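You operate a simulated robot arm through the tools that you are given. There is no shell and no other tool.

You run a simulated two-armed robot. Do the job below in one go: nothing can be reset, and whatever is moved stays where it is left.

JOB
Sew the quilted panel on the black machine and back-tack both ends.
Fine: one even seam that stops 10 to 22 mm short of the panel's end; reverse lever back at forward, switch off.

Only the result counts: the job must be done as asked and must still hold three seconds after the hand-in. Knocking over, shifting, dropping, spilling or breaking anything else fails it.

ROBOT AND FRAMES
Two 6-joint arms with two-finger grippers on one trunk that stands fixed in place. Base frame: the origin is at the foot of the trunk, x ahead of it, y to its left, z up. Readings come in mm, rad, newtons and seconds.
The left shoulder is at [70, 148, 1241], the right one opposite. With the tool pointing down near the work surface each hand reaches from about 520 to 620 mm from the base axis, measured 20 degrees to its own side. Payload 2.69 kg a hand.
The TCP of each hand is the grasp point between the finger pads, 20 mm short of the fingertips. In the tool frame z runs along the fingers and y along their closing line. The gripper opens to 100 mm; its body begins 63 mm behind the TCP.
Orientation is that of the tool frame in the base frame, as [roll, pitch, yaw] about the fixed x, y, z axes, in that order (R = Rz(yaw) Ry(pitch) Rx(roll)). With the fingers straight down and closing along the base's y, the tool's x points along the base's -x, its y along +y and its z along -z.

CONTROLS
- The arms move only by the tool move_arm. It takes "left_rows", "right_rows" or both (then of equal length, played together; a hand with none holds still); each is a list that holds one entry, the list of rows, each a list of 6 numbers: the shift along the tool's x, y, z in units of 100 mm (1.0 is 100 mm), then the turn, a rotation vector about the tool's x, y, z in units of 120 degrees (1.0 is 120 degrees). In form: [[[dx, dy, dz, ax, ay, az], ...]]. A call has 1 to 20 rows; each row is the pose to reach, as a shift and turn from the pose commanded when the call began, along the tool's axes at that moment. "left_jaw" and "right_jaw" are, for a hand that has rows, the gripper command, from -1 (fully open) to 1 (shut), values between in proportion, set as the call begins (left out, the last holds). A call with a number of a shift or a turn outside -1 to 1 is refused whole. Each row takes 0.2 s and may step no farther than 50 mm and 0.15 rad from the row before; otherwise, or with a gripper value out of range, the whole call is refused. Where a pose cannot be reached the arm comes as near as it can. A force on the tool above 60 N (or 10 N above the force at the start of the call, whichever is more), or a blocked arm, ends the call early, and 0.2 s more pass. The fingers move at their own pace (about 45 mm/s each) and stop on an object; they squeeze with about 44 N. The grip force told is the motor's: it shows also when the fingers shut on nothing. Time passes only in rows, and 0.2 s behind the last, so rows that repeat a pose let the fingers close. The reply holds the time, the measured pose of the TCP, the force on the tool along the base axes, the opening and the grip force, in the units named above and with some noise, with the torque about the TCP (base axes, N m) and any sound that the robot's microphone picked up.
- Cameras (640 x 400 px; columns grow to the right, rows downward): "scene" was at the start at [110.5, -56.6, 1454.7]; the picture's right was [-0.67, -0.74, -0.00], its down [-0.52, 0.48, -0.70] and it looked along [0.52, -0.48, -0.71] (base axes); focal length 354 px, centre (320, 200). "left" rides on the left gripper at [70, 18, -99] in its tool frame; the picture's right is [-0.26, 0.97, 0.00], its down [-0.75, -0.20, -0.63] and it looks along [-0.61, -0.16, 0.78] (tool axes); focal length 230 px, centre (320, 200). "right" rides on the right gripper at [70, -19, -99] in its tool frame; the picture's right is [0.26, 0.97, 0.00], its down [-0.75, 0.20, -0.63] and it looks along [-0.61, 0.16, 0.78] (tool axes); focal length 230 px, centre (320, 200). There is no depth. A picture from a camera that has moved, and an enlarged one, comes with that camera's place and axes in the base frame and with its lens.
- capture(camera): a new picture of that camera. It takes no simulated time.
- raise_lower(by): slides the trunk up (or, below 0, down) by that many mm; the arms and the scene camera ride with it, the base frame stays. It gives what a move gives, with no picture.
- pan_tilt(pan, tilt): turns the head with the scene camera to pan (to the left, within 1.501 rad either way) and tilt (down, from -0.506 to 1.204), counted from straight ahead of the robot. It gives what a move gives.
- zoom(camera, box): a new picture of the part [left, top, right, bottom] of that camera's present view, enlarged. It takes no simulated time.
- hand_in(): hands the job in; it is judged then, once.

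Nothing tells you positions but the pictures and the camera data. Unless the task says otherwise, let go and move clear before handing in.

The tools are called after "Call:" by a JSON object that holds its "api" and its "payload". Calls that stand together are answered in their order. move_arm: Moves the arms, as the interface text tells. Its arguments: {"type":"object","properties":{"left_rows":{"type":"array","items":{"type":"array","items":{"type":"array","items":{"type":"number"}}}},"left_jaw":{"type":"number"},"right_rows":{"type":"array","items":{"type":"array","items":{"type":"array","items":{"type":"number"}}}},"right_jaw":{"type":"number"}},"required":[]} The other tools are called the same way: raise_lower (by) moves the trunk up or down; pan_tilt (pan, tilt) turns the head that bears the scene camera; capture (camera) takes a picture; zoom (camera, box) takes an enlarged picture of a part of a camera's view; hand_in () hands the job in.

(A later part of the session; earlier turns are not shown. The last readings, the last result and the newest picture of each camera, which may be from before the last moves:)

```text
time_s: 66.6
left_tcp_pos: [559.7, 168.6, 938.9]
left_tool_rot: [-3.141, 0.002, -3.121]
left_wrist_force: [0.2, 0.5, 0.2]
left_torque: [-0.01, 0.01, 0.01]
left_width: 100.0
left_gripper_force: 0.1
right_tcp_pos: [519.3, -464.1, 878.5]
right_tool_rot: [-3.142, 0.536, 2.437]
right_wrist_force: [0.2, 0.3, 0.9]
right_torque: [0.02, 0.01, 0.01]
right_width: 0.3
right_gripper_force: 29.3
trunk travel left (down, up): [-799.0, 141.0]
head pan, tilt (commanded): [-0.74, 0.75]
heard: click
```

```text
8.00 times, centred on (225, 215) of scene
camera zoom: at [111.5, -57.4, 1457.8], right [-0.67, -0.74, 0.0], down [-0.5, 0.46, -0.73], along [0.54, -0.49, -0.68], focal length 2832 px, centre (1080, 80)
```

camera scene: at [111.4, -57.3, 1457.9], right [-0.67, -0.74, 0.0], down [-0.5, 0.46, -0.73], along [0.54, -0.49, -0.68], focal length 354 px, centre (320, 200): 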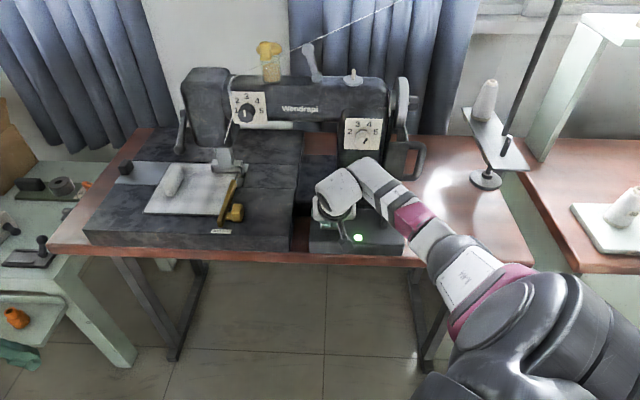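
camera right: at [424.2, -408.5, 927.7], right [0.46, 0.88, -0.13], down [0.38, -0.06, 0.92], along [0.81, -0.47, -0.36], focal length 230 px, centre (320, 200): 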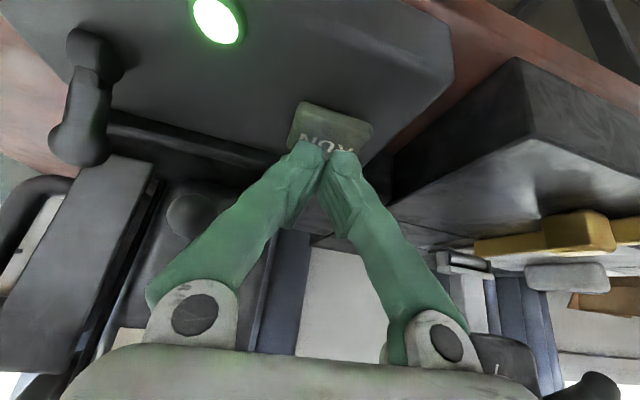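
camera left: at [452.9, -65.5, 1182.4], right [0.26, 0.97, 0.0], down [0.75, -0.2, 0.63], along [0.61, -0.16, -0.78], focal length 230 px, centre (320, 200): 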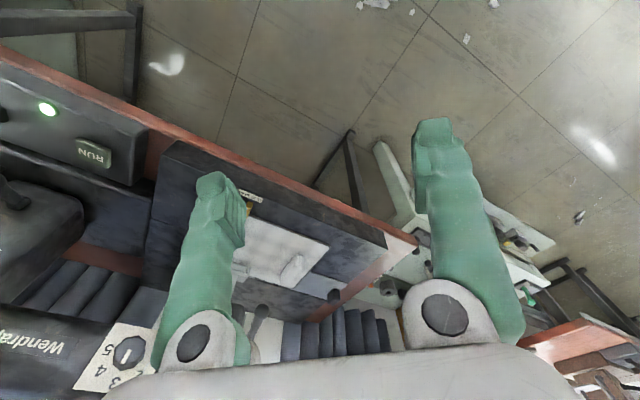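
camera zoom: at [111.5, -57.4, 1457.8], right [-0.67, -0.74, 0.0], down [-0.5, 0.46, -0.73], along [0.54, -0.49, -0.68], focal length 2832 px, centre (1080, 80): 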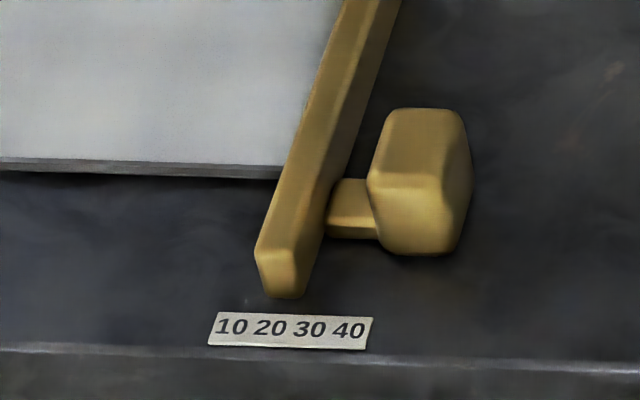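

The click came but the panel did not move in reverse. I press RUN again and stay on it, looking at the panel and lamp while it is held.

Call:
{"api": "move_arm", "payload": {"right_rows": [[[0.11, 0, 0.187, 0, 0, 0], [0.12, 0, 0.2, 0, 0, 0]]]}}

Call:
{"api": "zoom", "payload": {"camera": "scene", "box": [140, 195, 190, 225]}}

Call:
{"api": "zoom", "payload": {"camera": "scene", "box": [290, 130, 410, 260]}}

Call:
{"api": "capture", "payload": {"camera": "right"}}

```text
time_s: 67.2
left_tcp_pos: [559.9, 169.5, 938.3]
left_tool_rot: [3.141, 0.002, -3.122]
left_wrist_force: [-0.1, 0.6, -0.1]
left_torque: [0.01, 0.01, 0.02]
left_width: 100.0
left_gripper_force: 0.1
right_tcp_pos: [519.6, -464.3, 857.6]
right_tool_rot: [-3.141, 0.538, 2.437]
right_wrist_force: [0.6, -0.9, 3.2]
right_torque: [-0.03, 0.0, 0.02]
right_width: 6.1
right_gripper_force: 29.0
trunk travel left (down, up): [-799.0, 141.0]
head pan, tilt (commanded): [-0.74, 0.75]
heard: click
```

```text
12.80 times, centred on (165, 210) of scene
camera zoom: at [111.1, -57.2, 1458.0], right [-0.67, -0.74, 0.0], down [-0.5, 0.46, -0.73], along [0.54, -0.49, -0.68], focal length 4531 px, centre (2304, 72)
```

zoom: 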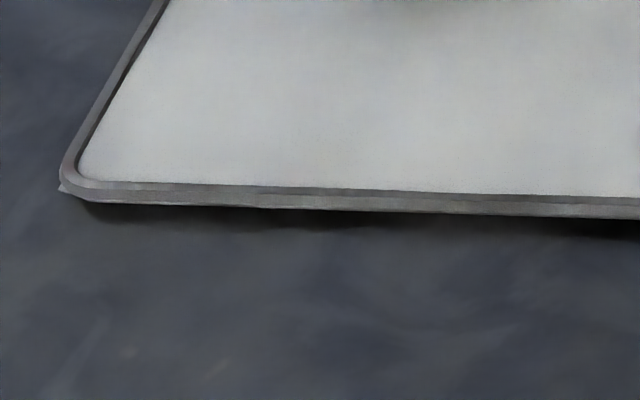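

```text
3.08 times, centred on (350, 195) of scene
camera zoom: at [111.1, -57.2, 1458.0], right [-0.67, -0.74, 0.0], down [-0.5, 0.46, -0.73], along [0.54, -0.49, -0.68], focal length 1089 px, centre (228, 215)
```

zoom: 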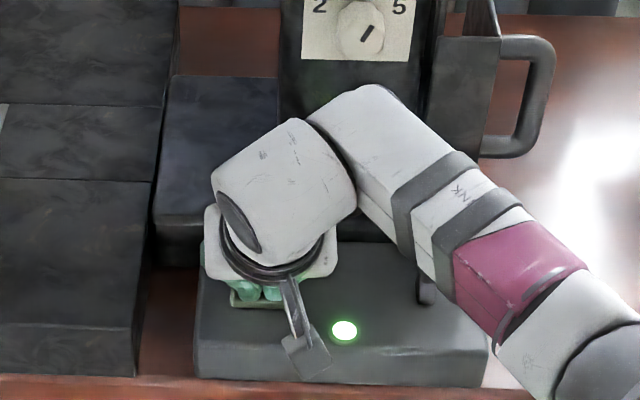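

```text
taken
camera right: at [423.9, -407.2, 906.2], right [0.46, 0.88, -0.13], down [0.38, -0.06, 0.93], along [0.81, -0.47, -0.36], focal length 230 px, centre (320, 200)
```

right: 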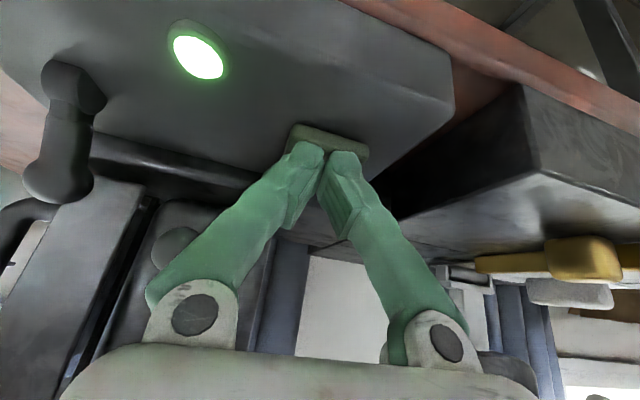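

Still no movement while RUN is held in reverse. I hold it a little longer to be sure, then release and look at the lever's exact position.

Call:
{"api": "move_arm", "payload": {"right_rows": [[[0, 0, 0, 0, 0, 0], [0, 0, 0, 0, 0, 0], [0, 0, 0, 0, 0, 0], [-0.12, 0, -0.2, 0, 0, 0]]]}}

Call:
{"api": "zoom", "payload": {"camera": "scene", "box": [140, 195, 190, 225]}}

Call:
{"api": "zoom", "payload": {"camera": "scene", "box": [160, 60, 270, 180]}}

Call:
{"api": "zoom", "payload": {"camera": "scene", "box": [320, 90, 420, 200]}}

```text
time_s: 68.2
left_tcp_pos: [559.4, 167.6, 937.8]
left_tool_rot: [-3.141, 0.002, -3.123]
left_wrist_force: [0.8, -0.3, 0.1]
left_torque: [-0.02, -0.02, 0.02]
left_width: 99.9
left_gripper_force: 0.0
right_tcp_pos: [519.1, -465.8, 880.0]
right_tool_rot: [3.141, 0.536, 2.437]
right_wrist_force: [0.1, 1.1, -0.2]
right_torque: [0.03, -0.03, 0.01]
right_width: 0.1
right_gripper_force: 29.5
trunk travel left (down, up): [-799.0, 141.0]
head pan, tilt (commanded): [-0.74, 0.75]
```

```text
12.80 times, centred on (165, 210) of scene
camera zoom: at [111.4, -57.4, 1457.8], right [-0.67, -0.74, 0.0], down [-0.5, 0.46, -0.73], along [0.54, -0.49, -0.68], focal length 4531 px, centre (2304, 72)
```

zoom: 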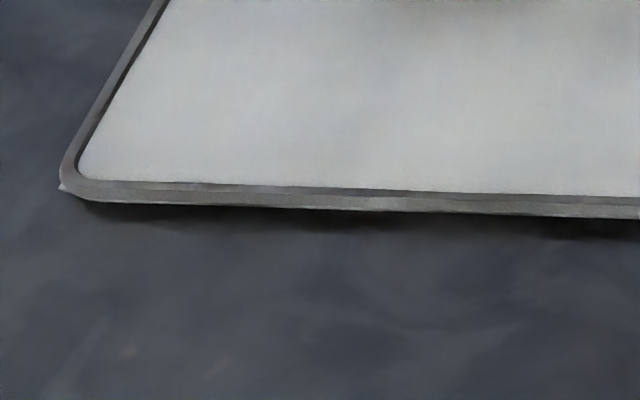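

```text
3.33 times, centred on (215, 120) of scene
camera zoom: at [111.4, -57.4, 1457.8], right [-0.67, -0.74, 0.0], down [-0.5, 0.46, -0.73], along [0.54, -0.49, -0.68], focal length 1180 px, centre (670, 467)
```

zoom: 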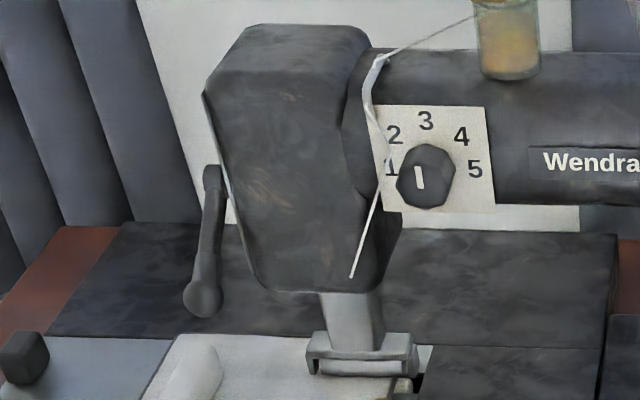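

```text
3.64 times, centred on (370, 145) of scene
camera zoom: at [111.4, -57.4, 1457.8], right [-0.67, -0.74, 0.0], down [-0.5, 0.46, -0.73], along [0.54, -0.49, -0.68], focal length 1287 px, centre (138, 400)
```

zoom: 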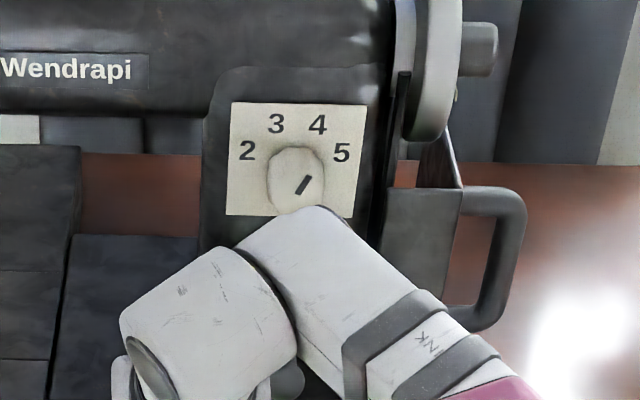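

The panel is certainly not feeding with the lever as it stands, so perhaps it is only half way and reverse lies farther down. I go back over the lever and probe whether it moves lower.

Call:
{"api": "move_arm", "payload": {"right_rows": [[[-0.15, 0, -0.26, 0, 0, 0], [-0.305, 0, -0.517, 0, 0, 0], [-0.5, -0.25, -0.5, 0, 0, 0], [-0.65, -0.5, -0.49, 0, 0, 0], [-0.802, -0.701, -0.479, 0, 0, 0]]]}}

Call:
{"api": "capture", "payload": {"camera": "right"}}

Call:
{"api": "zoom", "payload": {"camera": "right", "box": [240, 40, 420, 180]}}

```text
time_s: 69.4
left_tcp_pos: [560.4, 167.9, 937.5]
left_tool_rot: [3.141, 0.001, -3.124]
left_wrist_force: [-0.2, -0.5, 0.4]
left_torque: [0.0, -0.02, -0.02]
left_width: 100.0
left_gripper_force: 0.2
right_tcp_pos: [508.9, -548.9, 961.1]
right_tool_rot: [3.141, 0.535, 2.436]
right_wrist_force: [0.1, 0.0, -0.5]
right_torque: [0.04, -0.02, 0.0]
right_width: 0.0
right_gripper_force: 29.6
trunk travel left (down, up): [-799.0, 141.0]
head pan, tilt (commanded): [-0.74, 0.75]
```

```text
taken
camera right: at [412.4, -490.8, 1010.3], right [0.46, 0.88, -0.13], down [0.38, -0.06, 0.92], along [0.81, -0.47, -0.36], focal length 230 px, centre (320, 200)
```

right: 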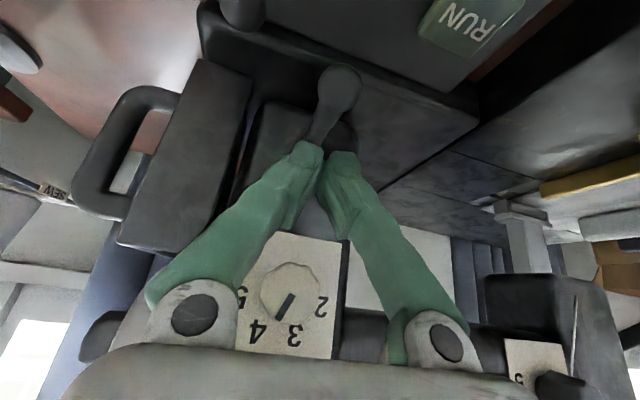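

```text
2.86 times, centred on (330, 110) of right
camera zoom: at [412.4, -490.8, 1010.3], right [0.46, 0.88, -0.13], down [0.38, -0.06, 0.92], along [0.81, -0.47, -0.36], focal length 657 px, centre (291, 457)
```

zoom: 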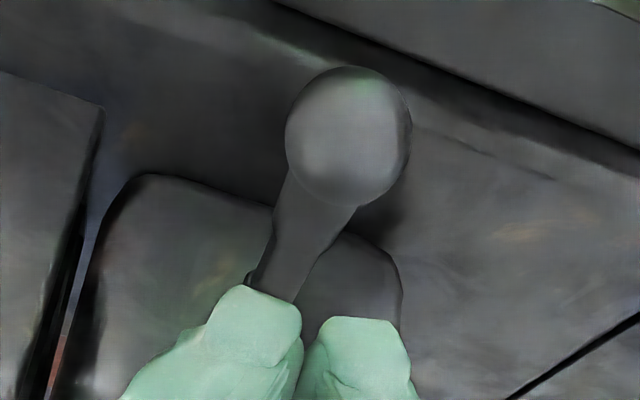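

The lever hangs about 37° down with its knob near z≈896. I press on it farther down, up to 22 mm beyond before, watching the force for a stop.

Call:
{"api": "move_arm", "payload": {"right_rows": [[[0.1, 0, 0.172, 0, 0, 0], [0.18, 0, 0.31, 0, 0, 0], [0.21, 0, 0.36, 0, 0, 0], [0.24, 0, 0.41, 0, 0, 0], [0.27, 0, 0.46, 0, 0, 0]]]}}

Call:
{"api": "capture", "payload": {"camera": "right"}}

```text
time_s: 70.6
left_tcp_pos: [560.6, 169.4, 938.3]
left_tool_rot: [-3.141, -0.002, -3.122]
left_wrist_force: [-1.0, 0.2, 0.4]
left_torque: [0.0, 0.01, 0.01]
left_width: 100.0
left_gripper_force: 0.1
right_tcp_pos: [507.6, -548.2, 907.9]
right_tool_rot: [3.141, 0.536, 2.436]
right_wrist_force: [-0.5, -0.6, -0.5]
right_torque: [0.01, 0.03, -0.02]
right_width: 0.0
right_gripper_force: 29.3
trunk travel left (down, up): [-799.0, 141.0]
head pan, tilt (commanded): [-0.74, 0.75]
```

```text
taken
camera right: at [412.5, -490.1, 956.7], right [0.46, 0.88, -0.13], down [0.38, -0.06, 0.92], along [0.81, -0.47, -0.36], focal length 230 px, centre (320, 200)
```

right: 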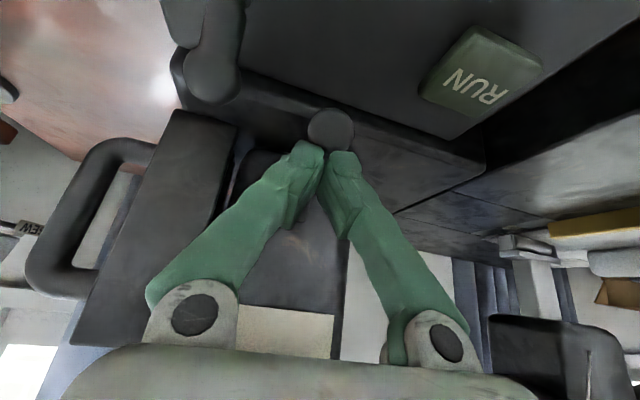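

The knob followed down freely to about z≈872, so the earlier position was only neutral (which explains no feed). I push on to find the lower stop.

Call:
{"api": "move_arm", "payload": {"right_rows": [[[0.025, 0, 0.043, 0, 0, 0], [0.05, 0, 0.086, 0, 0, 0], [0.076, 0, 0.129, 0, 0, 0]]]}}

Call:
{"api": "capture", "payload": {"camera": "right"}}

Call:
{"api": "zoom", "payload": {"camera": "scene", "box": [310, 110, 420, 260]}}

```text
time_s: 71.4
left_tcp_pos: [555.4, 171.9, 940.4]
left_tool_rot: [-3.136, 0.005, -3.124]
left_wrist_force: [0.3, 0.6, -0.1]
left_torque: [0.03, 0.01, 0.0]
left_width: 99.8
left_gripper_force: 0.1
right_tcp_pos: [506.6, -545.6, 901.7]
right_tool_rot: [3.14, 0.55, 2.436]
right_wrist_force: [-0.1, -3.6, 30.1]
right_torque: [-0.1, 0.0, -0.01]
right_width: 5.9
right_gripper_force: 29.0
trunk travel left (down, up): [-799.0, 141.0]
head pan, tilt (commanded): [-0.74, 0.75]
```

```text
taken
camera right: at [409.9, -487.2, 948.7], right [0.46, 0.88, -0.13], down [0.36, -0.05, 0.93], along [0.81, -0.47, -0.34], focal length 230 px, centre (320, 200)
```

right: 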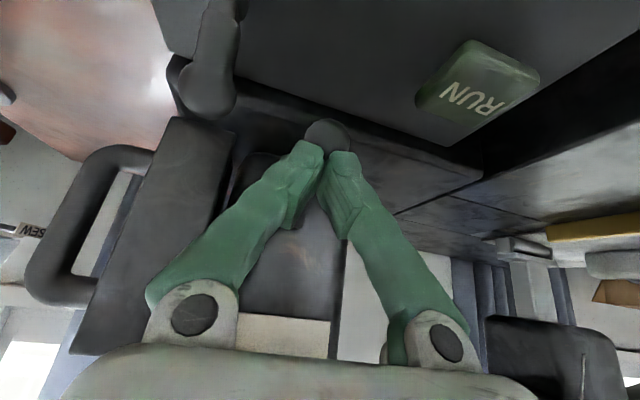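

```text
2.67 times, centred on (365, 185) of scene
camera zoom: at [104.7, -51.4, 1459.2], right [-0.67, -0.74, 0.0], down [-0.5, 0.46, -0.74], along [0.54, -0.5, -0.68], focal length 944 px, centre (200, 240)
```

zoom: 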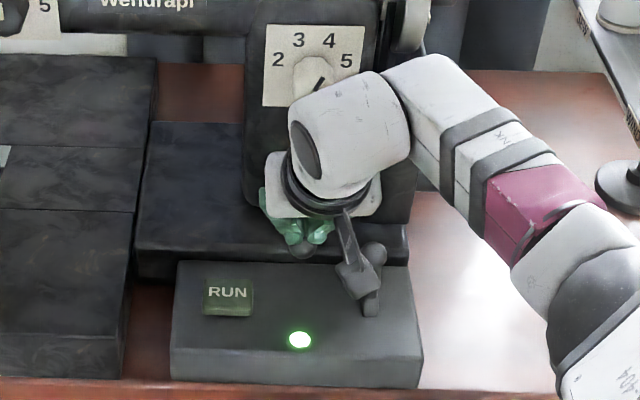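

The lower stop is reached (30 N, knob near z≈870), so the lever is now fully in reverse. I lift off and go back above RUN.

Call:
{"api": "move_arm", "payload": {"right_rows": [[[-0.17, 0, -0.3, 0, 0, 0], [-0.346, 0, -0.589, 0, 0, 0], [-0.194, 0.2, -0.6, 0, 0, 0], [-0.04, 0.45, -0.61, 0, 0, 0], [0.151, 0.701, -0.627, 0, 0, 0], [0.3, 0.701, -0.37, 0, 0, 0], [0.456, 0.701, -0.11, 0, 0, 0]]]}}

Call:
{"api": "capture", "payload": {"camera": "right"}}

Call:
{"api": "zoom", "payload": {"camera": "scene", "box": [140, 195, 190, 225]}}

```text
time_s: 73.0
left_tcp_pos: [561.4, 167.9, 938.5]
left_tool_rot: [3.141, 0.0, -3.125]
left_wrist_force: [0.7, 0.5, -0.7]
left_torque: [-0.02, 0.02, -0.01]
left_width: 99.8
left_gripper_force: 0.1
right_tcp_pos: [520.8, -465.0, 878.1]
right_tool_rot: [3.141, 0.537, 2.437]
right_wrist_force: [-0.7, -0.4, -0.1]
right_torque: [-0.01, 0.0, 0.02]
right_width: 0.0
right_gripper_force: 29.2
trunk travel left (down, up): [-799.0, 141.0]
head pan, tilt (commanded): [-0.74, 0.75]
```

```text
taken
camera right: at [424.4, -407.8, 927.7], right [0.46, 0.88, -0.13], down [0.38, -0.06, 0.92], along [0.81, -0.47, -0.36], focal length 230 px, centre (320, 200)
```

right: 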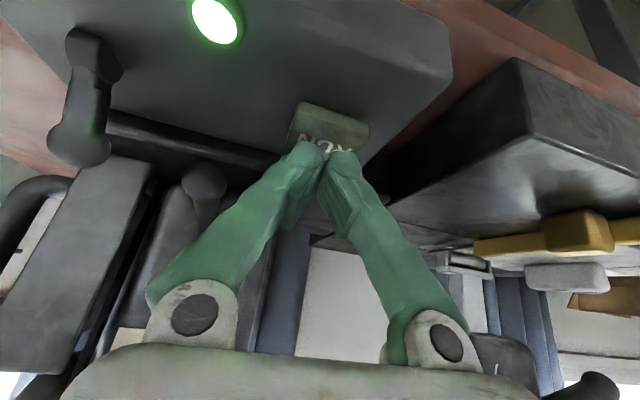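

```text
12.80 times, centred on (165, 210) of scene
camera zoom: at [112.6, -58.4, 1457.8], right [-0.67, -0.74, 0.0], down [-0.5, 0.46, -0.73], along [0.54, -0.49, -0.68], focal length 4531 px, centre (2304, 72)
```

zoom: 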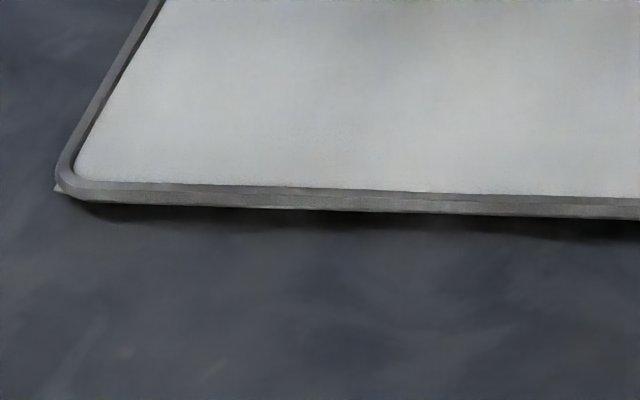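

The lever hangs fully down now. I sew the reverse burst of about 9 mm.

Call:
{"api": "move_arm", "payload": {"right_rows": [[[0.11, 0, 0.187, 0, 0, 0], [0.11, 0, 0.187, 0, 0, 0], [0.11, 0, 0.187, 0, 0, 0], [0.0, 0, 0.0, 0, 0, 0]]]}}

Call:
{"api": "zoom", "payload": {"camera": "scene", "box": [140, 195, 190, 225]}}

Call:
{"api": "zoom", "payload": {"camera": "scene", "box": [200, 190, 250, 240]}}

```text
time_s: 74.0
left_tcp_pos: [560.9, 167.8, 939.9]
left_tool_rot: [3.141, 0.003, -3.122]
left_wrist_force: [0.0, -0.7, -0.7]
left_torque: [0.01, 0.0, -0.01]
left_width: 99.9
left_gripper_force: 0.0
right_tcp_pos: [520.4, -464.1, 877.9]
right_tool_rot: [-3.141, 0.535, 2.435]
right_wrist_force: [-0.7, -0.4, 0.1]
right_torque: [-0.02, 0.0, -0.01]
right_width: 0.0
right_gripper_force: 29.6
trunk travel left (down, up): [-799.0, 141.0]
head pan, tilt (commanded): [-0.74, 0.75]
heard: click
```

```text
12.80 times, centred on (165, 210) of scene
camera zoom: at [111.5, -57.4, 1457.8], right [-0.67, -0.74, 0.0], down [-0.5, 0.46, -0.73], along [0.54, -0.49, -0.68], focal length 4531 px, centre (2304, 72)
```

zoom: 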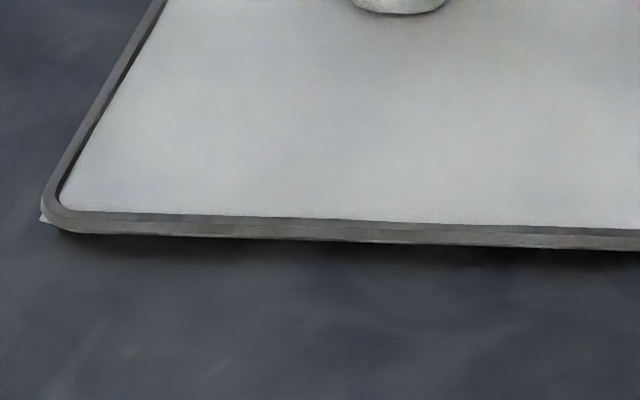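

```text
8.00 times, centred on (225, 215) of scene
camera zoom: at [111.5, -57.4, 1457.8], right [-0.67, -0.74, 0.0], down [-0.5, 0.46, -0.73], along [0.54, -0.49, -0.68], focal length 2832 px, centre (1080, 80)
```

zoom: 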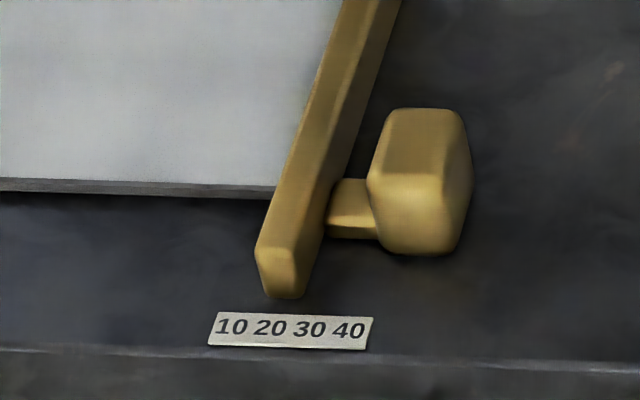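

Reverse works: the panel came back about 9 mm. I add one short reverse burst so the tack runs back nearly to the seam's start.

Call:
{"api": "move_arm", "payload": {"right_rows": [[[0.11, 0, 0.187, 0, 0, 0], [0.11, 0, 0.187, 0, 0, 0], [0.0, 0, 0.0, 0, 0, 0]]]}}

Call:
{"api": "zoom", "payload": {"camera": "scene", "box": [140, 195, 190, 225]}}

```text
time_s: 74.8
left_tcp_pos: [560.6, 168.7, 938.9]
left_tool_rot: [-3.141, 0.002, -3.122]
left_wrist_force: [0.9, 0.1, 1.0]
left_torque: [-0.02, -0.04, -0.04]
left_width: 99.9
left_gripper_force: 0.1
right_tcp_pos: [519.0, -464.1, 880.0]
right_tool_rot: [-3.141, 0.536, 2.437]
right_wrist_force: [0.1, -1.2, 0.8]
right_torque: [0.01, 0.01, -0.01]
right_width: 0.2
right_gripper_force: 29.3
trunk travel left (down, up): [-799.0, 141.0]
head pan, tilt (commanded): [-0.74, 0.75]
heard: click
```

```text
12.80 times, centred on (165, 210) of scene
camera zoom: at [111.5, -57.5, 1457.8], right [-0.67, -0.74, 0.0], down [-0.5, 0.46, -0.73], along [0.54, -0.49, -0.68], focal length 4531 px, centre (2304, 72)
```

zoom: 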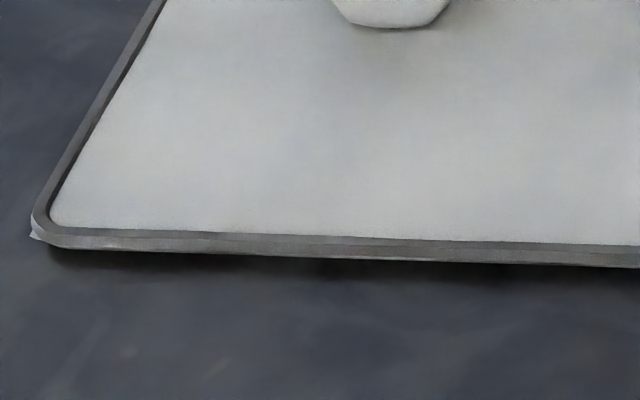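

The panel is back to about 4–5 mm from the seam's start, so the first tack is done. Now I put the lever back to forward: move above it with the fingers opening to about 36 mm.

Call:
{"api": "move_arm", "payload": {"right_rows": [[[-0.15, 0, -0.26, 0, 0, 0], [-0.305, 0, -0.517, 0, 0, 0], [-0.5, -0.25, -0.5, 0, 0, 0], [-0.65, -0.5, -0.49, 0, 0, 0], [-0.802, -0.701, -0.479, 0, 0, 0]]], "right_jaw": 0.28}}

Call:
{"api": "capture", "payload": {"camera": "right"}}

```text
time_s: 76.0
left_tcp_pos: [560.4, 168.2, 938.7]
left_tool_rot: [-3.141, 0.003, -3.125]
left_wrist_force: [0.5, -0.6, 0.0]
left_torque: [0.01, -0.01, 0.02]
left_width: 99.6
left_gripper_force: 0.0
right_tcp_pos: [508.6, -548.4, 962.6]
right_tool_rot: [3.141, 0.535, 2.435]
right_wrist_force: [-0.3, 1.1, 0.0]
right_torque: [0.03, 0.01, 0.01]
right_width: 35.8
right_gripper_force: 0.0
trunk travel left (down, up): [-799.0, 141.0]
head pan, tilt (commanded): [-0.74, 0.75]
```

```text
taken
camera right: at [411.5, -490.2, 1011.0], right [0.46, 0.88, -0.13], down [0.38, -0.06, 0.92], along [0.81, -0.47, -0.36], focal length 230 px, centre (320, 200)
```

right: 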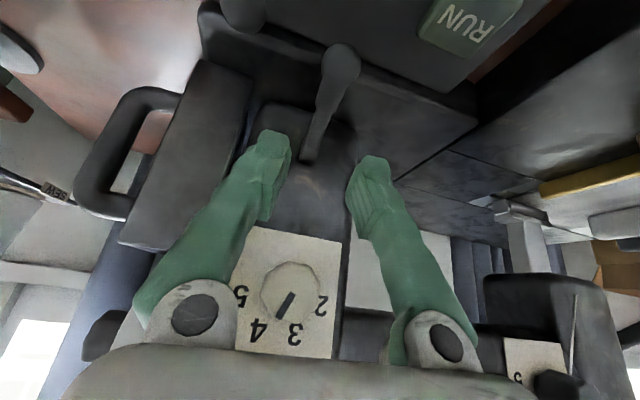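

The knob is at about (506, -544, 870), well centred between the fingers. I lower the hand around it, gripping near the tips so as not to touch the machine's base.

Call:
{"api": "move_arm", "payload": {"right_rows": [[[0.15, 0.01, 0.2, 0, 0, 0], [0.3, 0.016, 0.4, 0, 0, 0], [0.43, 0.016, 0.57, 0, 0, 0], [0.539, 0.016, 0.715, 0, 0, 0]]]}}

Call:
{"api": "capture", "payload": {"camera": "right"}}

Call:
{"api": "zoom", "payload": {"camera": "scene", "box": [310, 110, 420, 260]}}

```text
time_s: 77.0
left_tcp_pos: [560.7, 167.3, 939.0]
left_tool_rot: [-3.141, 0.0, -3.121]
left_wrist_force: [-0.3, 0.4, 0.0]
left_torque: [0.0, -0.01, -0.01]
left_width: 99.9
left_gripper_force: 0.1
right_tcp_pos: [502.4, -540.4, 873.7]
right_tool_rot: [3.14, 0.536, 2.436]
right_wrist_force: [0.2, 0.0, 0.1]
right_torque: [-0.01, 0.0, -0.03]
right_width: 36.1
right_gripper_force: 0.1
trunk travel left (down, up): [-799.0, 141.0]
head pan, tilt (commanded): [-0.74, 0.75]
```

```text
taken
camera right: at [407.2, -482.0, 922.0], right [0.46, 0.88, -0.13], down [0.38, -0.06, 0.92], along [0.81, -0.47, -0.36], focal length 230 px, centre (320, 200)
```

right: 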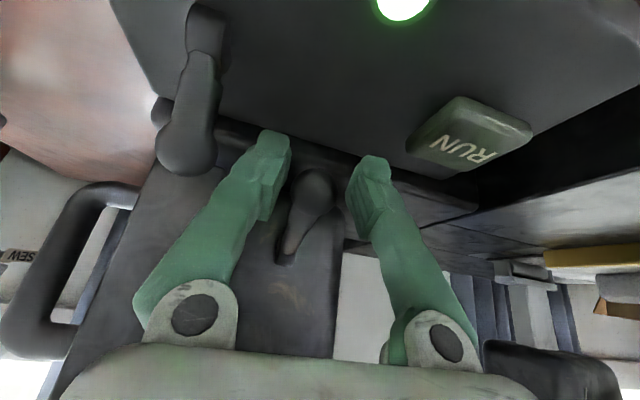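

```text
2.67 times, centred on (365, 185) of scene
camera zoom: at [112.1, -57.7, 1457.8], right [-0.67, -0.74, 0.0], down [-0.5, 0.46, -0.73], along [0.54, -0.49, -0.68], focal length 944 px, centre (200, 240)
```

zoom: 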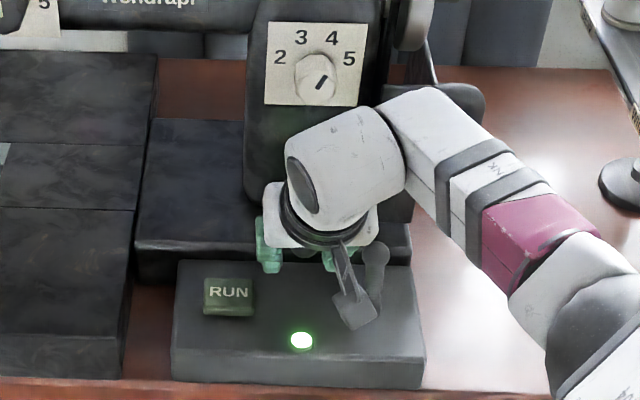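

The knob lies between the fingertips, slightly above the grip line, as planned. I close and lift it along its arc to the upper stop.

Call:
{"api": "move_arm", "payload": {"right_rows": [[[0, 0, 0, 0, 0, 0], [0, 0, 0, 0, 0, 0], [-0.006, 0.005, -0.135, 0, 0, 0], [-0.054, 0.007, -0.258, 0, 0, 0], [-0.138, 0.005, -0.359, 0, 0, 0], [-0.2545, 0, -0.4305, 0, 0, 0], [-0.28, 0, -0.4736, 0, 0, 0]]], "right_jaw": 1}}

Call:
{"api": "capture", "payload": {"camera": "right"}}

Call:
{"api": "zoom", "payload": {"camera": "scene", "box": [310, 110, 420, 260]}}

```text
time_s: 78.6
left_tcp_pos: [563.1, 165.9, 936.5]
left_tool_rot: [3.138, -0.005, -3.123]
left_wrist_force: [-0.5, -0.5, 0.1]
left_torque: [-0.01, 0.0, -0.01]
left_width: 100.1
left_gripper_force: 0.1
right_tcp_pos: [500.8, -539.1, 915.3]
right_tool_rot: [-3.138, 0.509, 2.433]
right_wrist_force: [-12.8, 15.7, -43.7]
right_torque: [0.5, 0.55, -0.08]
right_width: 14.3
right_gripper_force: 41.0
trunk travel left (down, up): [-799.0, 141.0]
head pan, tilt (commanded): [-0.74, 0.75]
```

```text
taken
camera right: at [405.5, -482.4, 967.7], right [0.46, 0.88, -0.13], down [0.4, -0.07, 0.91], along [0.8, -0.47, -0.38], focal length 230 px, centre (320, 200)
```

right: 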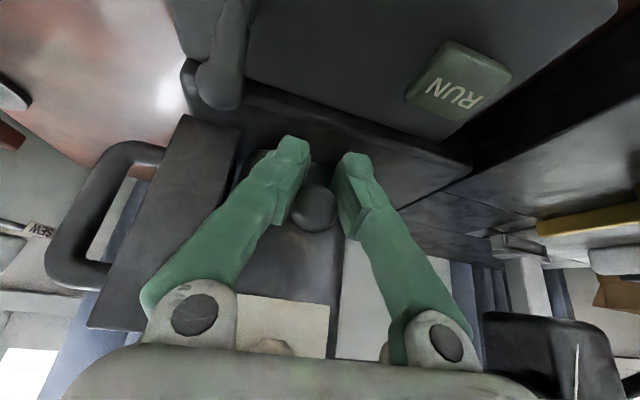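

```text
2.67 times, centred on (365, 185) of scene
camera zoom: at [116.5, -62.5, 1456.7], right [-0.67, -0.74, 0.0], down [-0.51, 0.46, -0.73], along [0.54, -0.49, -0.69], focal length 944 px, centre (200, 240)
```

zoom: 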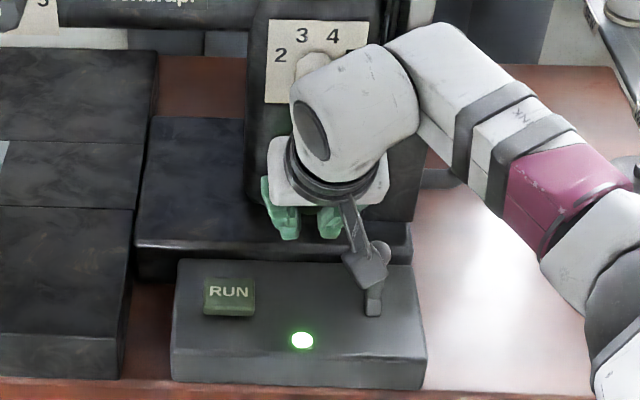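

The lever is hard against its forward stop again (44 N). I relax, open, back out, and return above RUN with the fingers shut.

Call:
{"api": "move_arm", "payload": {"right_rows": [[[0.051, 0, 0.086, 0, 0, 0]]]}}

Call:
{"api": "move_arm", "payload": {"right_rows": [[[0, 0, 0, 0, 0, 0], [0, 0, 0, 0, 0, 0], [0.2, 0.02, -0.12, 0, 0, 0], [0.39, 0.035, -0.23, 0, 0, 0]]], "right_jaw": 0.2}}

Call:
{"api": "capture", "payload": {"camera": "right"}}

```text
time_s: 79.0
left_tcp_pos: [559.7, 168.2, 938.1]
left_tool_rot: [3.141, 0.0, -3.125]
left_wrist_force: [0.1, -0.4, -0.4]
left_torque: [-0.02, 0.0, 0.01]
left_width: 100.0
left_gripper_force: 0.1
right_tcp_pos: [500.0, -539.5, 915.5]
right_tool_rot: [-3.139, 0.525, 2.438]
right_wrist_force: [-12.5, 13.9, -20.2]
right_torque: [0.6, 1.04, -0.35]
right_width: 14.2
right_gripper_force: 41.1
trunk travel left (down, up): [-799.0, 141.0]
head pan, tilt (commanded): [-0.74, 0.75]
```

```text
time_s: 80.0
left_tcp_pos: [559.3, 169.3, 938.6]
left_tool_rot: [3.141, 0.001, -3.123]
left_wrist_force: [-0.1, 0.2, 0.2]
left_torque: [0.03, 0.0, -0.01]
left_width: 100.0
left_gripper_force: 0.1
right_tcp_pos: [470.3, -507.6, 917.8]
right_tool_rot: [-3.141, 0.538, 2.437]
right_wrist_force: [0.4, -0.4, 0.4]
right_torque: [0.01, -0.01, 0.02]
right_width: 39.8
right_gripper_force: 0.0
trunk travel left (down, up): [-799.0, 141.0]
head pan, tilt (commanded): [-0.74, 0.75]
```

```text
taken
camera right: at [374.4, -450.1, 967.4], right [0.46, 0.88, -0.13], down [0.38, -0.06, 0.93], along [0.81, -0.47, -0.36], focal length 230 px, centre (320, 200)
```

right: 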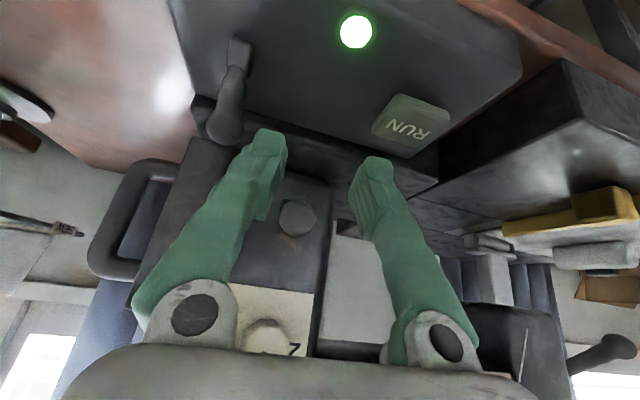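

The lever is at forward and the hand is clear. I go above RUN with the fingers shut.

Call:
{"api": "move_arm", "payload": {"right_rows": [[[0.04, 0.22, 0.1, 0, 0, 0], [0.08, 0.44, 0.24, 0, 0, 0], [0.119, 0.647, 0.381, 0, 0, 0]]], "right_jaw": 1}}

Call:
{"api": "capture", "payload": {"camera": "right"}}

Call:
{"api": "zoom", "payload": {"camera": "scene", "box": [140, 195, 190, 225]}}

```text
time_s: 80.8
left_tcp_pos: [561.0, 168.8, 938.3]
left_tool_rot: [-3.141, -0.002, -3.122]
left_wrist_force: [0.4, 0.5, -0.4]
left_torque: [0.0, 0.02, 0.0]
left_width: 100.0
left_gripper_force: 0.1
right_tcp_pos: [521.3, -463.4, 879.1]
right_tool_rot: [-3.14, 0.536, 2.438]
right_wrist_force: [-0.1, -0.1, 0.5]
right_torque: [0.0, 0.02, -0.01]
right_width: 0.0
right_gripper_force: 23.3
trunk travel left (down, up): [-799.0, 141.0]
head pan, tilt (commanded): [-0.74, 0.75]
```

```text
taken
camera right: at [425.2, -406.3, 927.7], right [0.46, 0.88, -0.13], down [0.38, -0.06, 0.92], along [0.81, -0.47, -0.36], focal length 230 px, centre (320, 200)
```

right: 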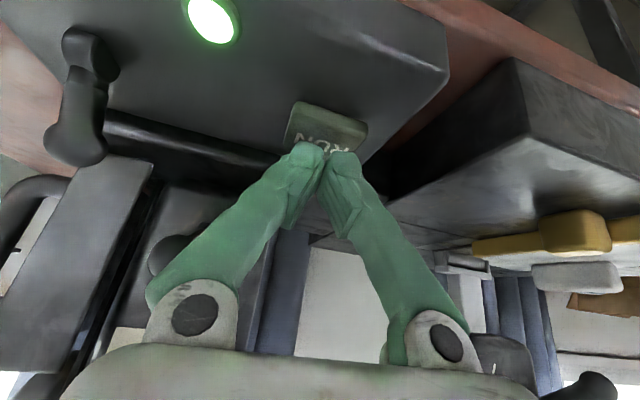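

```text
12.80 times, centred on (165, 210) of scene
camera zoom: at [112.9, -57.0, 1457.8], right [-0.67, -0.74, 0.0], down [-0.5, 0.46, -0.73], along [0.54, -0.49, -0.68], focal length 4531 px, centre (2304, 72)
```

zoom: 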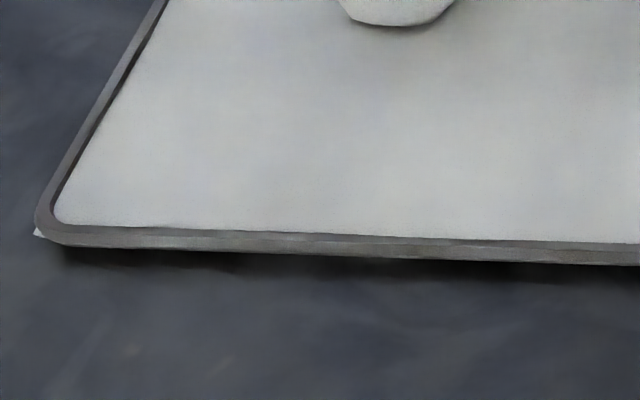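

All is set for the main run. I sew forward about 37 mm first and check that the panel keeps straight along the guide.

Call:
{"api": "move_arm", "payload": {"right_rows": [[[0.11, 0, 0.187, 0, 0, 0], [0.11, 0, 0.187, 0, 0, 0], [0.11, 0, 0.187, 0, 0, 0], [0.11, 0, 0.187, 0, 0, 0], [0.11, 0, 0.187, 0, 0, 0], [0.11, 0, 0.187, 0, 0, 0], [0.11, 0, 0.187, 0, 0, 0], [0.11, 0, 0.187, 0, 0, 0], [0.11, 0, 0.187, 0, 0, 0], [0.11, 0, 0.187, 0, 0, 0], [0.0, 0, 0.0, 0, 0, 0]]]}}

Call:
{"api": "zoom", "payload": {"camera": "scene", "box": [130, 130, 270, 240]}}

Call:
{"api": "zoom", "payload": {"camera": "scene", "box": [195, 110, 255, 180]}}

Call:
{"api": "capture", "payload": {"camera": "right"}}

```text
time_s: 83.2
left_tcp_pos: [559.7, 168.7, 938.1]
left_tool_rot: [3.14, 0.002, -3.123]
left_wrist_force: [-0.7, -0.4, 0.4]
left_torque: [0.0, -0.01, 0.04]
left_width: 100.1
left_gripper_force: 0.1
right_tcp_pos: [519.1, -464.8, 878.7]
right_tool_rot: [3.141, 0.536, 2.436]
right_wrist_force: [0.2, 0.1, 0.7]
right_torque: [0.01, -0.05, 0.0]
right_width: 0.0
right_gripper_force: 30.0
trunk travel left (down, up): [-799.0, 141.0]
head pan, tilt (commanded): [-0.74, 0.75]
heard: click
```

```text
3.64 times, centred on (200, 185) of scene
camera zoom: at [111.4, -57.3, 1457.8], right [-0.67, -0.74, 0.0], down [-0.5, 0.46, -0.73], along [0.54, -0.49, -0.68], focal length 1287 px, centre (756, 254)
```

zoom: 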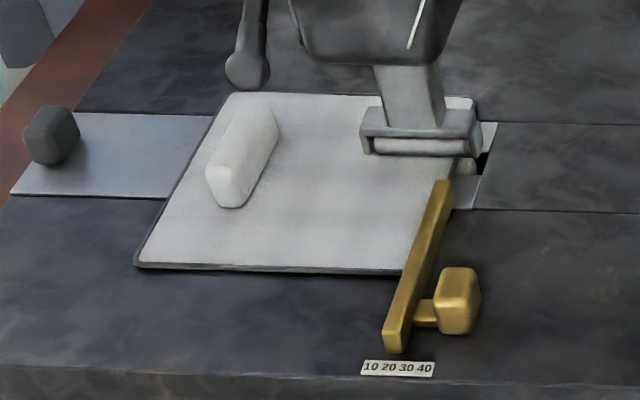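

```text
5.71 times, centred on (225, 145) of scene
camera zoom: at [111.4, -57.3, 1457.8], right [-0.67, -0.74, 0.0], down [-0.5, 0.46, -0.73], along [0.54, -0.49, -0.68], focal length 2023 px, centre (863, 514)
```

zoom: 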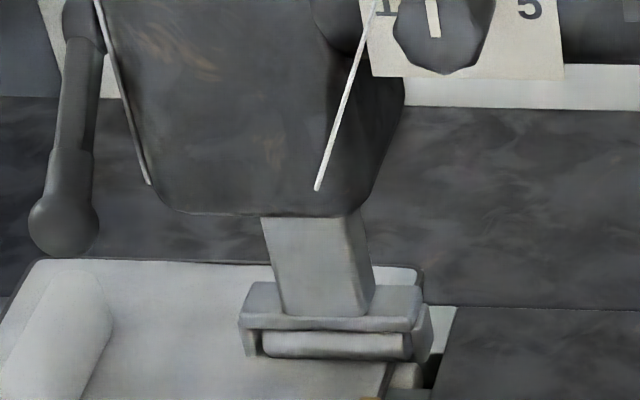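

```text
taken
camera right: at [423.5, -406.2, 928.3], right [0.46, 0.88, -0.13], down [0.38, -0.06, 0.92], along [0.81, -0.47, -0.36], focal length 230 px, centre (320, 200)
```

right: 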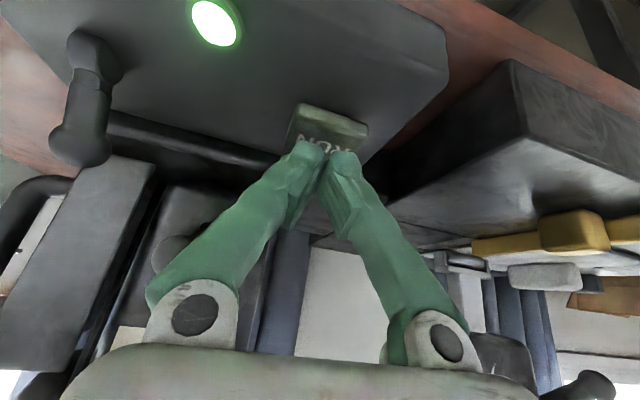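

The panel tracks straight, its near edge now at about v=750. I sew on another stretch of the same length.

Call:
{"api": "move_arm", "payload": {"right_rows": [[[0.11, 0, 0.187, 0, 0, 0], [0.11, 0, 0.187, 0, 0, 0], [0.11, 0, 0.187, 0, 0, 0], [0.11, 0, 0.187, 0, 0, 0], [0.11, 0, 0.187, 0, 0, 0], [0.11, 0, 0.187, 0, 0, 0], [0.11, 0, 0.187, 0, 0, 0], [0.11, 0, 0.187, 0, 0, 0], [0.11, 0, 0.187, 0, 0, 0], [0.11, 0, 0.187, 0, 0, 0], [0.0, 0, 0.0, 0, 0, 0]]]}}

Call:
{"api": "zoom", "payload": {"camera": "scene", "box": [130, 130, 270, 240]}}

Call:
{"api": "zoom", "payload": {"camera": "scene", "box": [195, 110, 255, 180]}}

```text
time_s: 85.6
left_tcp_pos: [560.1, 168.2, 939.6]
left_tool_rot: [-3.141, 0.002, -3.122]
left_wrist_force: [0.4, -0.1, -0.5]
left_torque: [0.01, 0.0, -0.02]
left_width: 100.0
left_gripper_force: 0.1
right_tcp_pos: [517.5, -461.8, 878.7]
right_tool_rot: [-3.14, 0.536, 2.437]
right_wrist_force: [0.3, 0.1, -0.4]
right_torque: [0.0, 0.02, 0.0]
right_width: 0.0
right_gripper_force: 29.6
trunk travel left (down, up): [-799.0, 141.0]
head pan, tilt (commanded): [-0.74, 0.75]
heard: click
```

```text
3.64 times, centred on (200, 185) of scene
camera zoom: at [111.3, -57.4, 1457.8], right [-0.67, -0.74, 0.0], down [-0.5, 0.46, -0.73], along [0.54, -0.49, -0.68], focal length 1287 px, centre (756, 254)
```

zoom: 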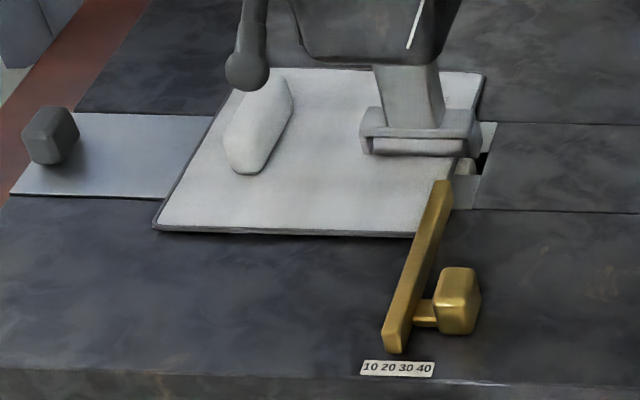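

```text
5.71 times, centred on (225, 145) of scene
camera zoom: at [111.3, -57.4, 1457.8], right [-0.67, -0.74, 0.0], down [-0.5, 0.46, -0.73], along [0.54, -0.49, -0.68], focal length 2023 px, centre (863, 514)
```

zoom: 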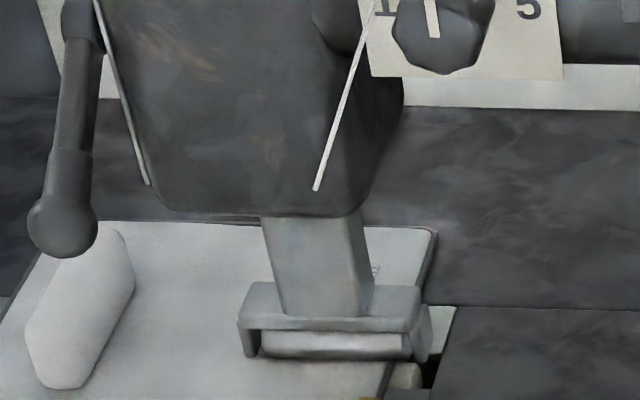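

A small mark now shows just right of the post on the panel: possibly the seam. I enlarge it.

Call:
{"api": "zoom", "payload": {"camera": "scene", "box": [225, 143, 249, 163]}}

Call:
{"api": "zoom", "payload": {"camera": "scene", "box": [190, 130, 260, 180]}}

Call:
{"api": "zoom", "payload": {"camera": "right", "box": [410, 220, 500, 310]}}

```text
16.00 times, centred on (237, 153) of scene
camera zoom: at [111.3, -57.4, 1457.8], right [-0.67, -0.74, 0.0], down [-0.5, 0.46, -0.73], along [0.54, -0.49, -0.68], focal length 5664 px, centre (1648, 952)
```

zoom: 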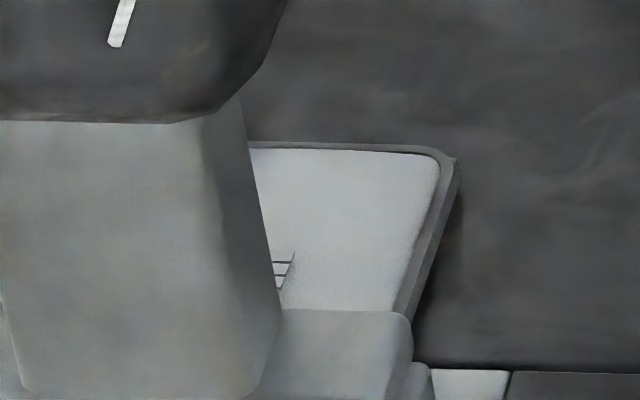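

```text
8.00 times, centred on (225, 155) of scene
camera zoom: at [111.3, -57.4, 1457.8], right [-0.67, -0.74, 0.0], down [-0.5, 0.46, -0.73], along [0.54, -0.49, -0.68], focal length 2832 px, centre (1080, 560)
```

zoom: 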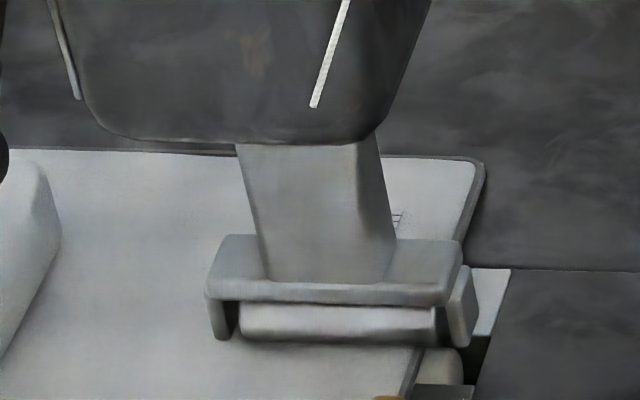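

```text
4.44 times, centred on (455, 265) of right
camera zoom: at [422.4, -405.5, 928.0], right [0.46, 0.88, -0.13], down [0.38, -0.06, 0.92], along [0.81, -0.47, -0.36], focal length 1022 px, centre (-280, -89)
```

zoom: 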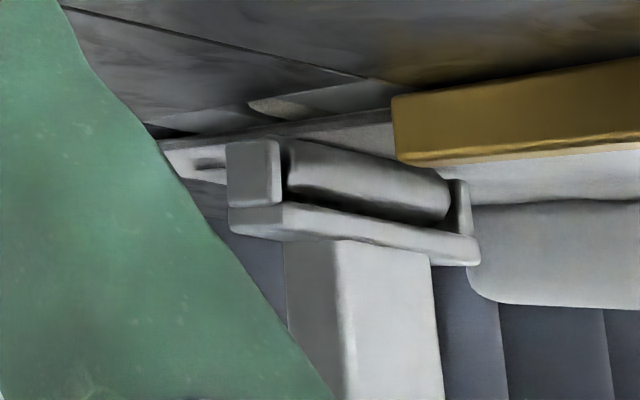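

The enlarged view shows the stitches: the seam begins about 34 mm from the panel's far edge, which puts the needle at v≈875 (u≈-324). The near edge is at v≈789, so about 86 mm remain; I sew on another stretch of about 37 mm.

Call:
{"api": "move_arm", "payload": {"right_rows": [[[0.11, 0, 0.187, 0, 0, 0], [0.11, 0, 0.187, 0, 0, 0], [0.11, 0, 0.187, 0, 0, 0], [0.11, 0, 0.187, 0, 0, 0], [0.11, 0, 0.187, 0, 0, 0], [0.11, 0, 0.187, 0, 0, 0], [0.11, 0, 0.187, 0, 0, 0], [0.11, 0, 0.187, 0, 0, 0], [0.11, 0, 0.187, 0, 0, 0], [0.11, 0, 0.187, 0, 0, 0], [0.0, 0, 0.0, 0, 0, 0]]]}}

Call:
{"api": "zoom", "payload": {"camera": "scene", "box": [130, 130, 270, 240]}}

Call:
{"api": "zoom", "payload": {"camera": "scene", "box": [190, 130, 260, 180]}}

Call:
{"api": "zoom", "payload": {"camera": "scene", "box": [225, 133, 249, 163]}}

```text
time_s: 88.0
left_tcp_pos: [561.2, 168.8, 938.8]
left_tool_rot: [3.141, 0.001, -3.121]
left_wrist_force: [0.0, 0.5, 0.0]
left_torque: [0.04, -0.02, 0.0]
left_width: 100.2
left_gripper_force: 0.0
right_tcp_pos: [518.0, -463.6, 878.6]
right_tool_rot: [3.141, 0.536, 2.436]
right_wrist_force: [0.1, 0.3, 0.0]
right_torque: [0.03, 0.01, -0.03]
right_width: 0.0
right_gripper_force: 29.2
trunk travel left (down, up): [-799.0, 141.0]
head pan, tilt (commanded): [-0.74, 0.75]
heard: click
```

```text
3.64 times, centred on (200, 185) of scene
camera zoom: at [111.5, -57.4, 1457.8], right [-0.67, -0.74, 0.0], down [-0.5, 0.46, -0.73], along [0.54, -0.49, -0.68], focal length 1287 px, centre (756, 254)
```

zoom: 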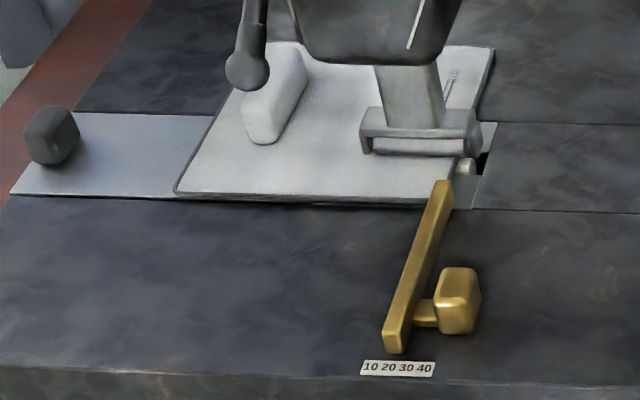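

```text
8.00 times, centred on (225, 155) of scene
camera zoom: at [111.5, -57.4, 1457.8], right [-0.67, -0.74, 0.0], down [-0.5, 0.46, -0.73], along [0.54, -0.49, -0.68], focal length 2832 px, centre (1080, 560)
```

zoom: 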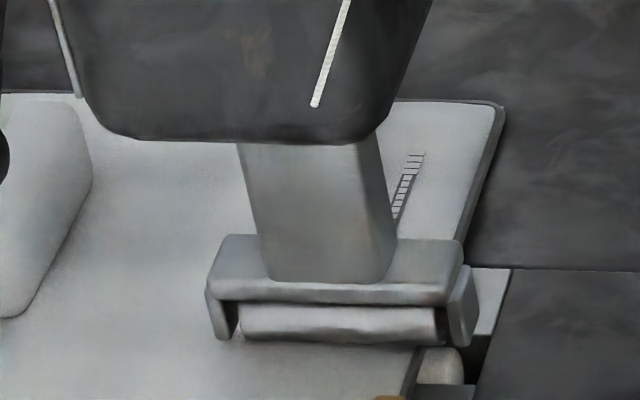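

```text
13.33 times, centred on (237, 148) of scene
camera zoom: at [111.5, -57.4, 1457.8], right [-0.67, -0.74, 0.0], down [-0.5, 0.46, -0.73], along [0.54, -0.49, -0.68], focal length 4720 px, centre (1427, 893)
```

zoom: 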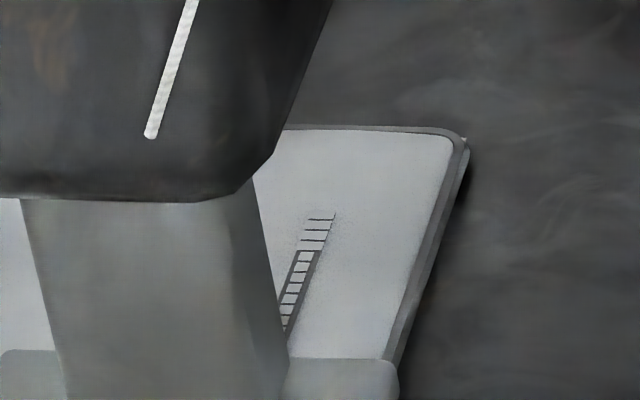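

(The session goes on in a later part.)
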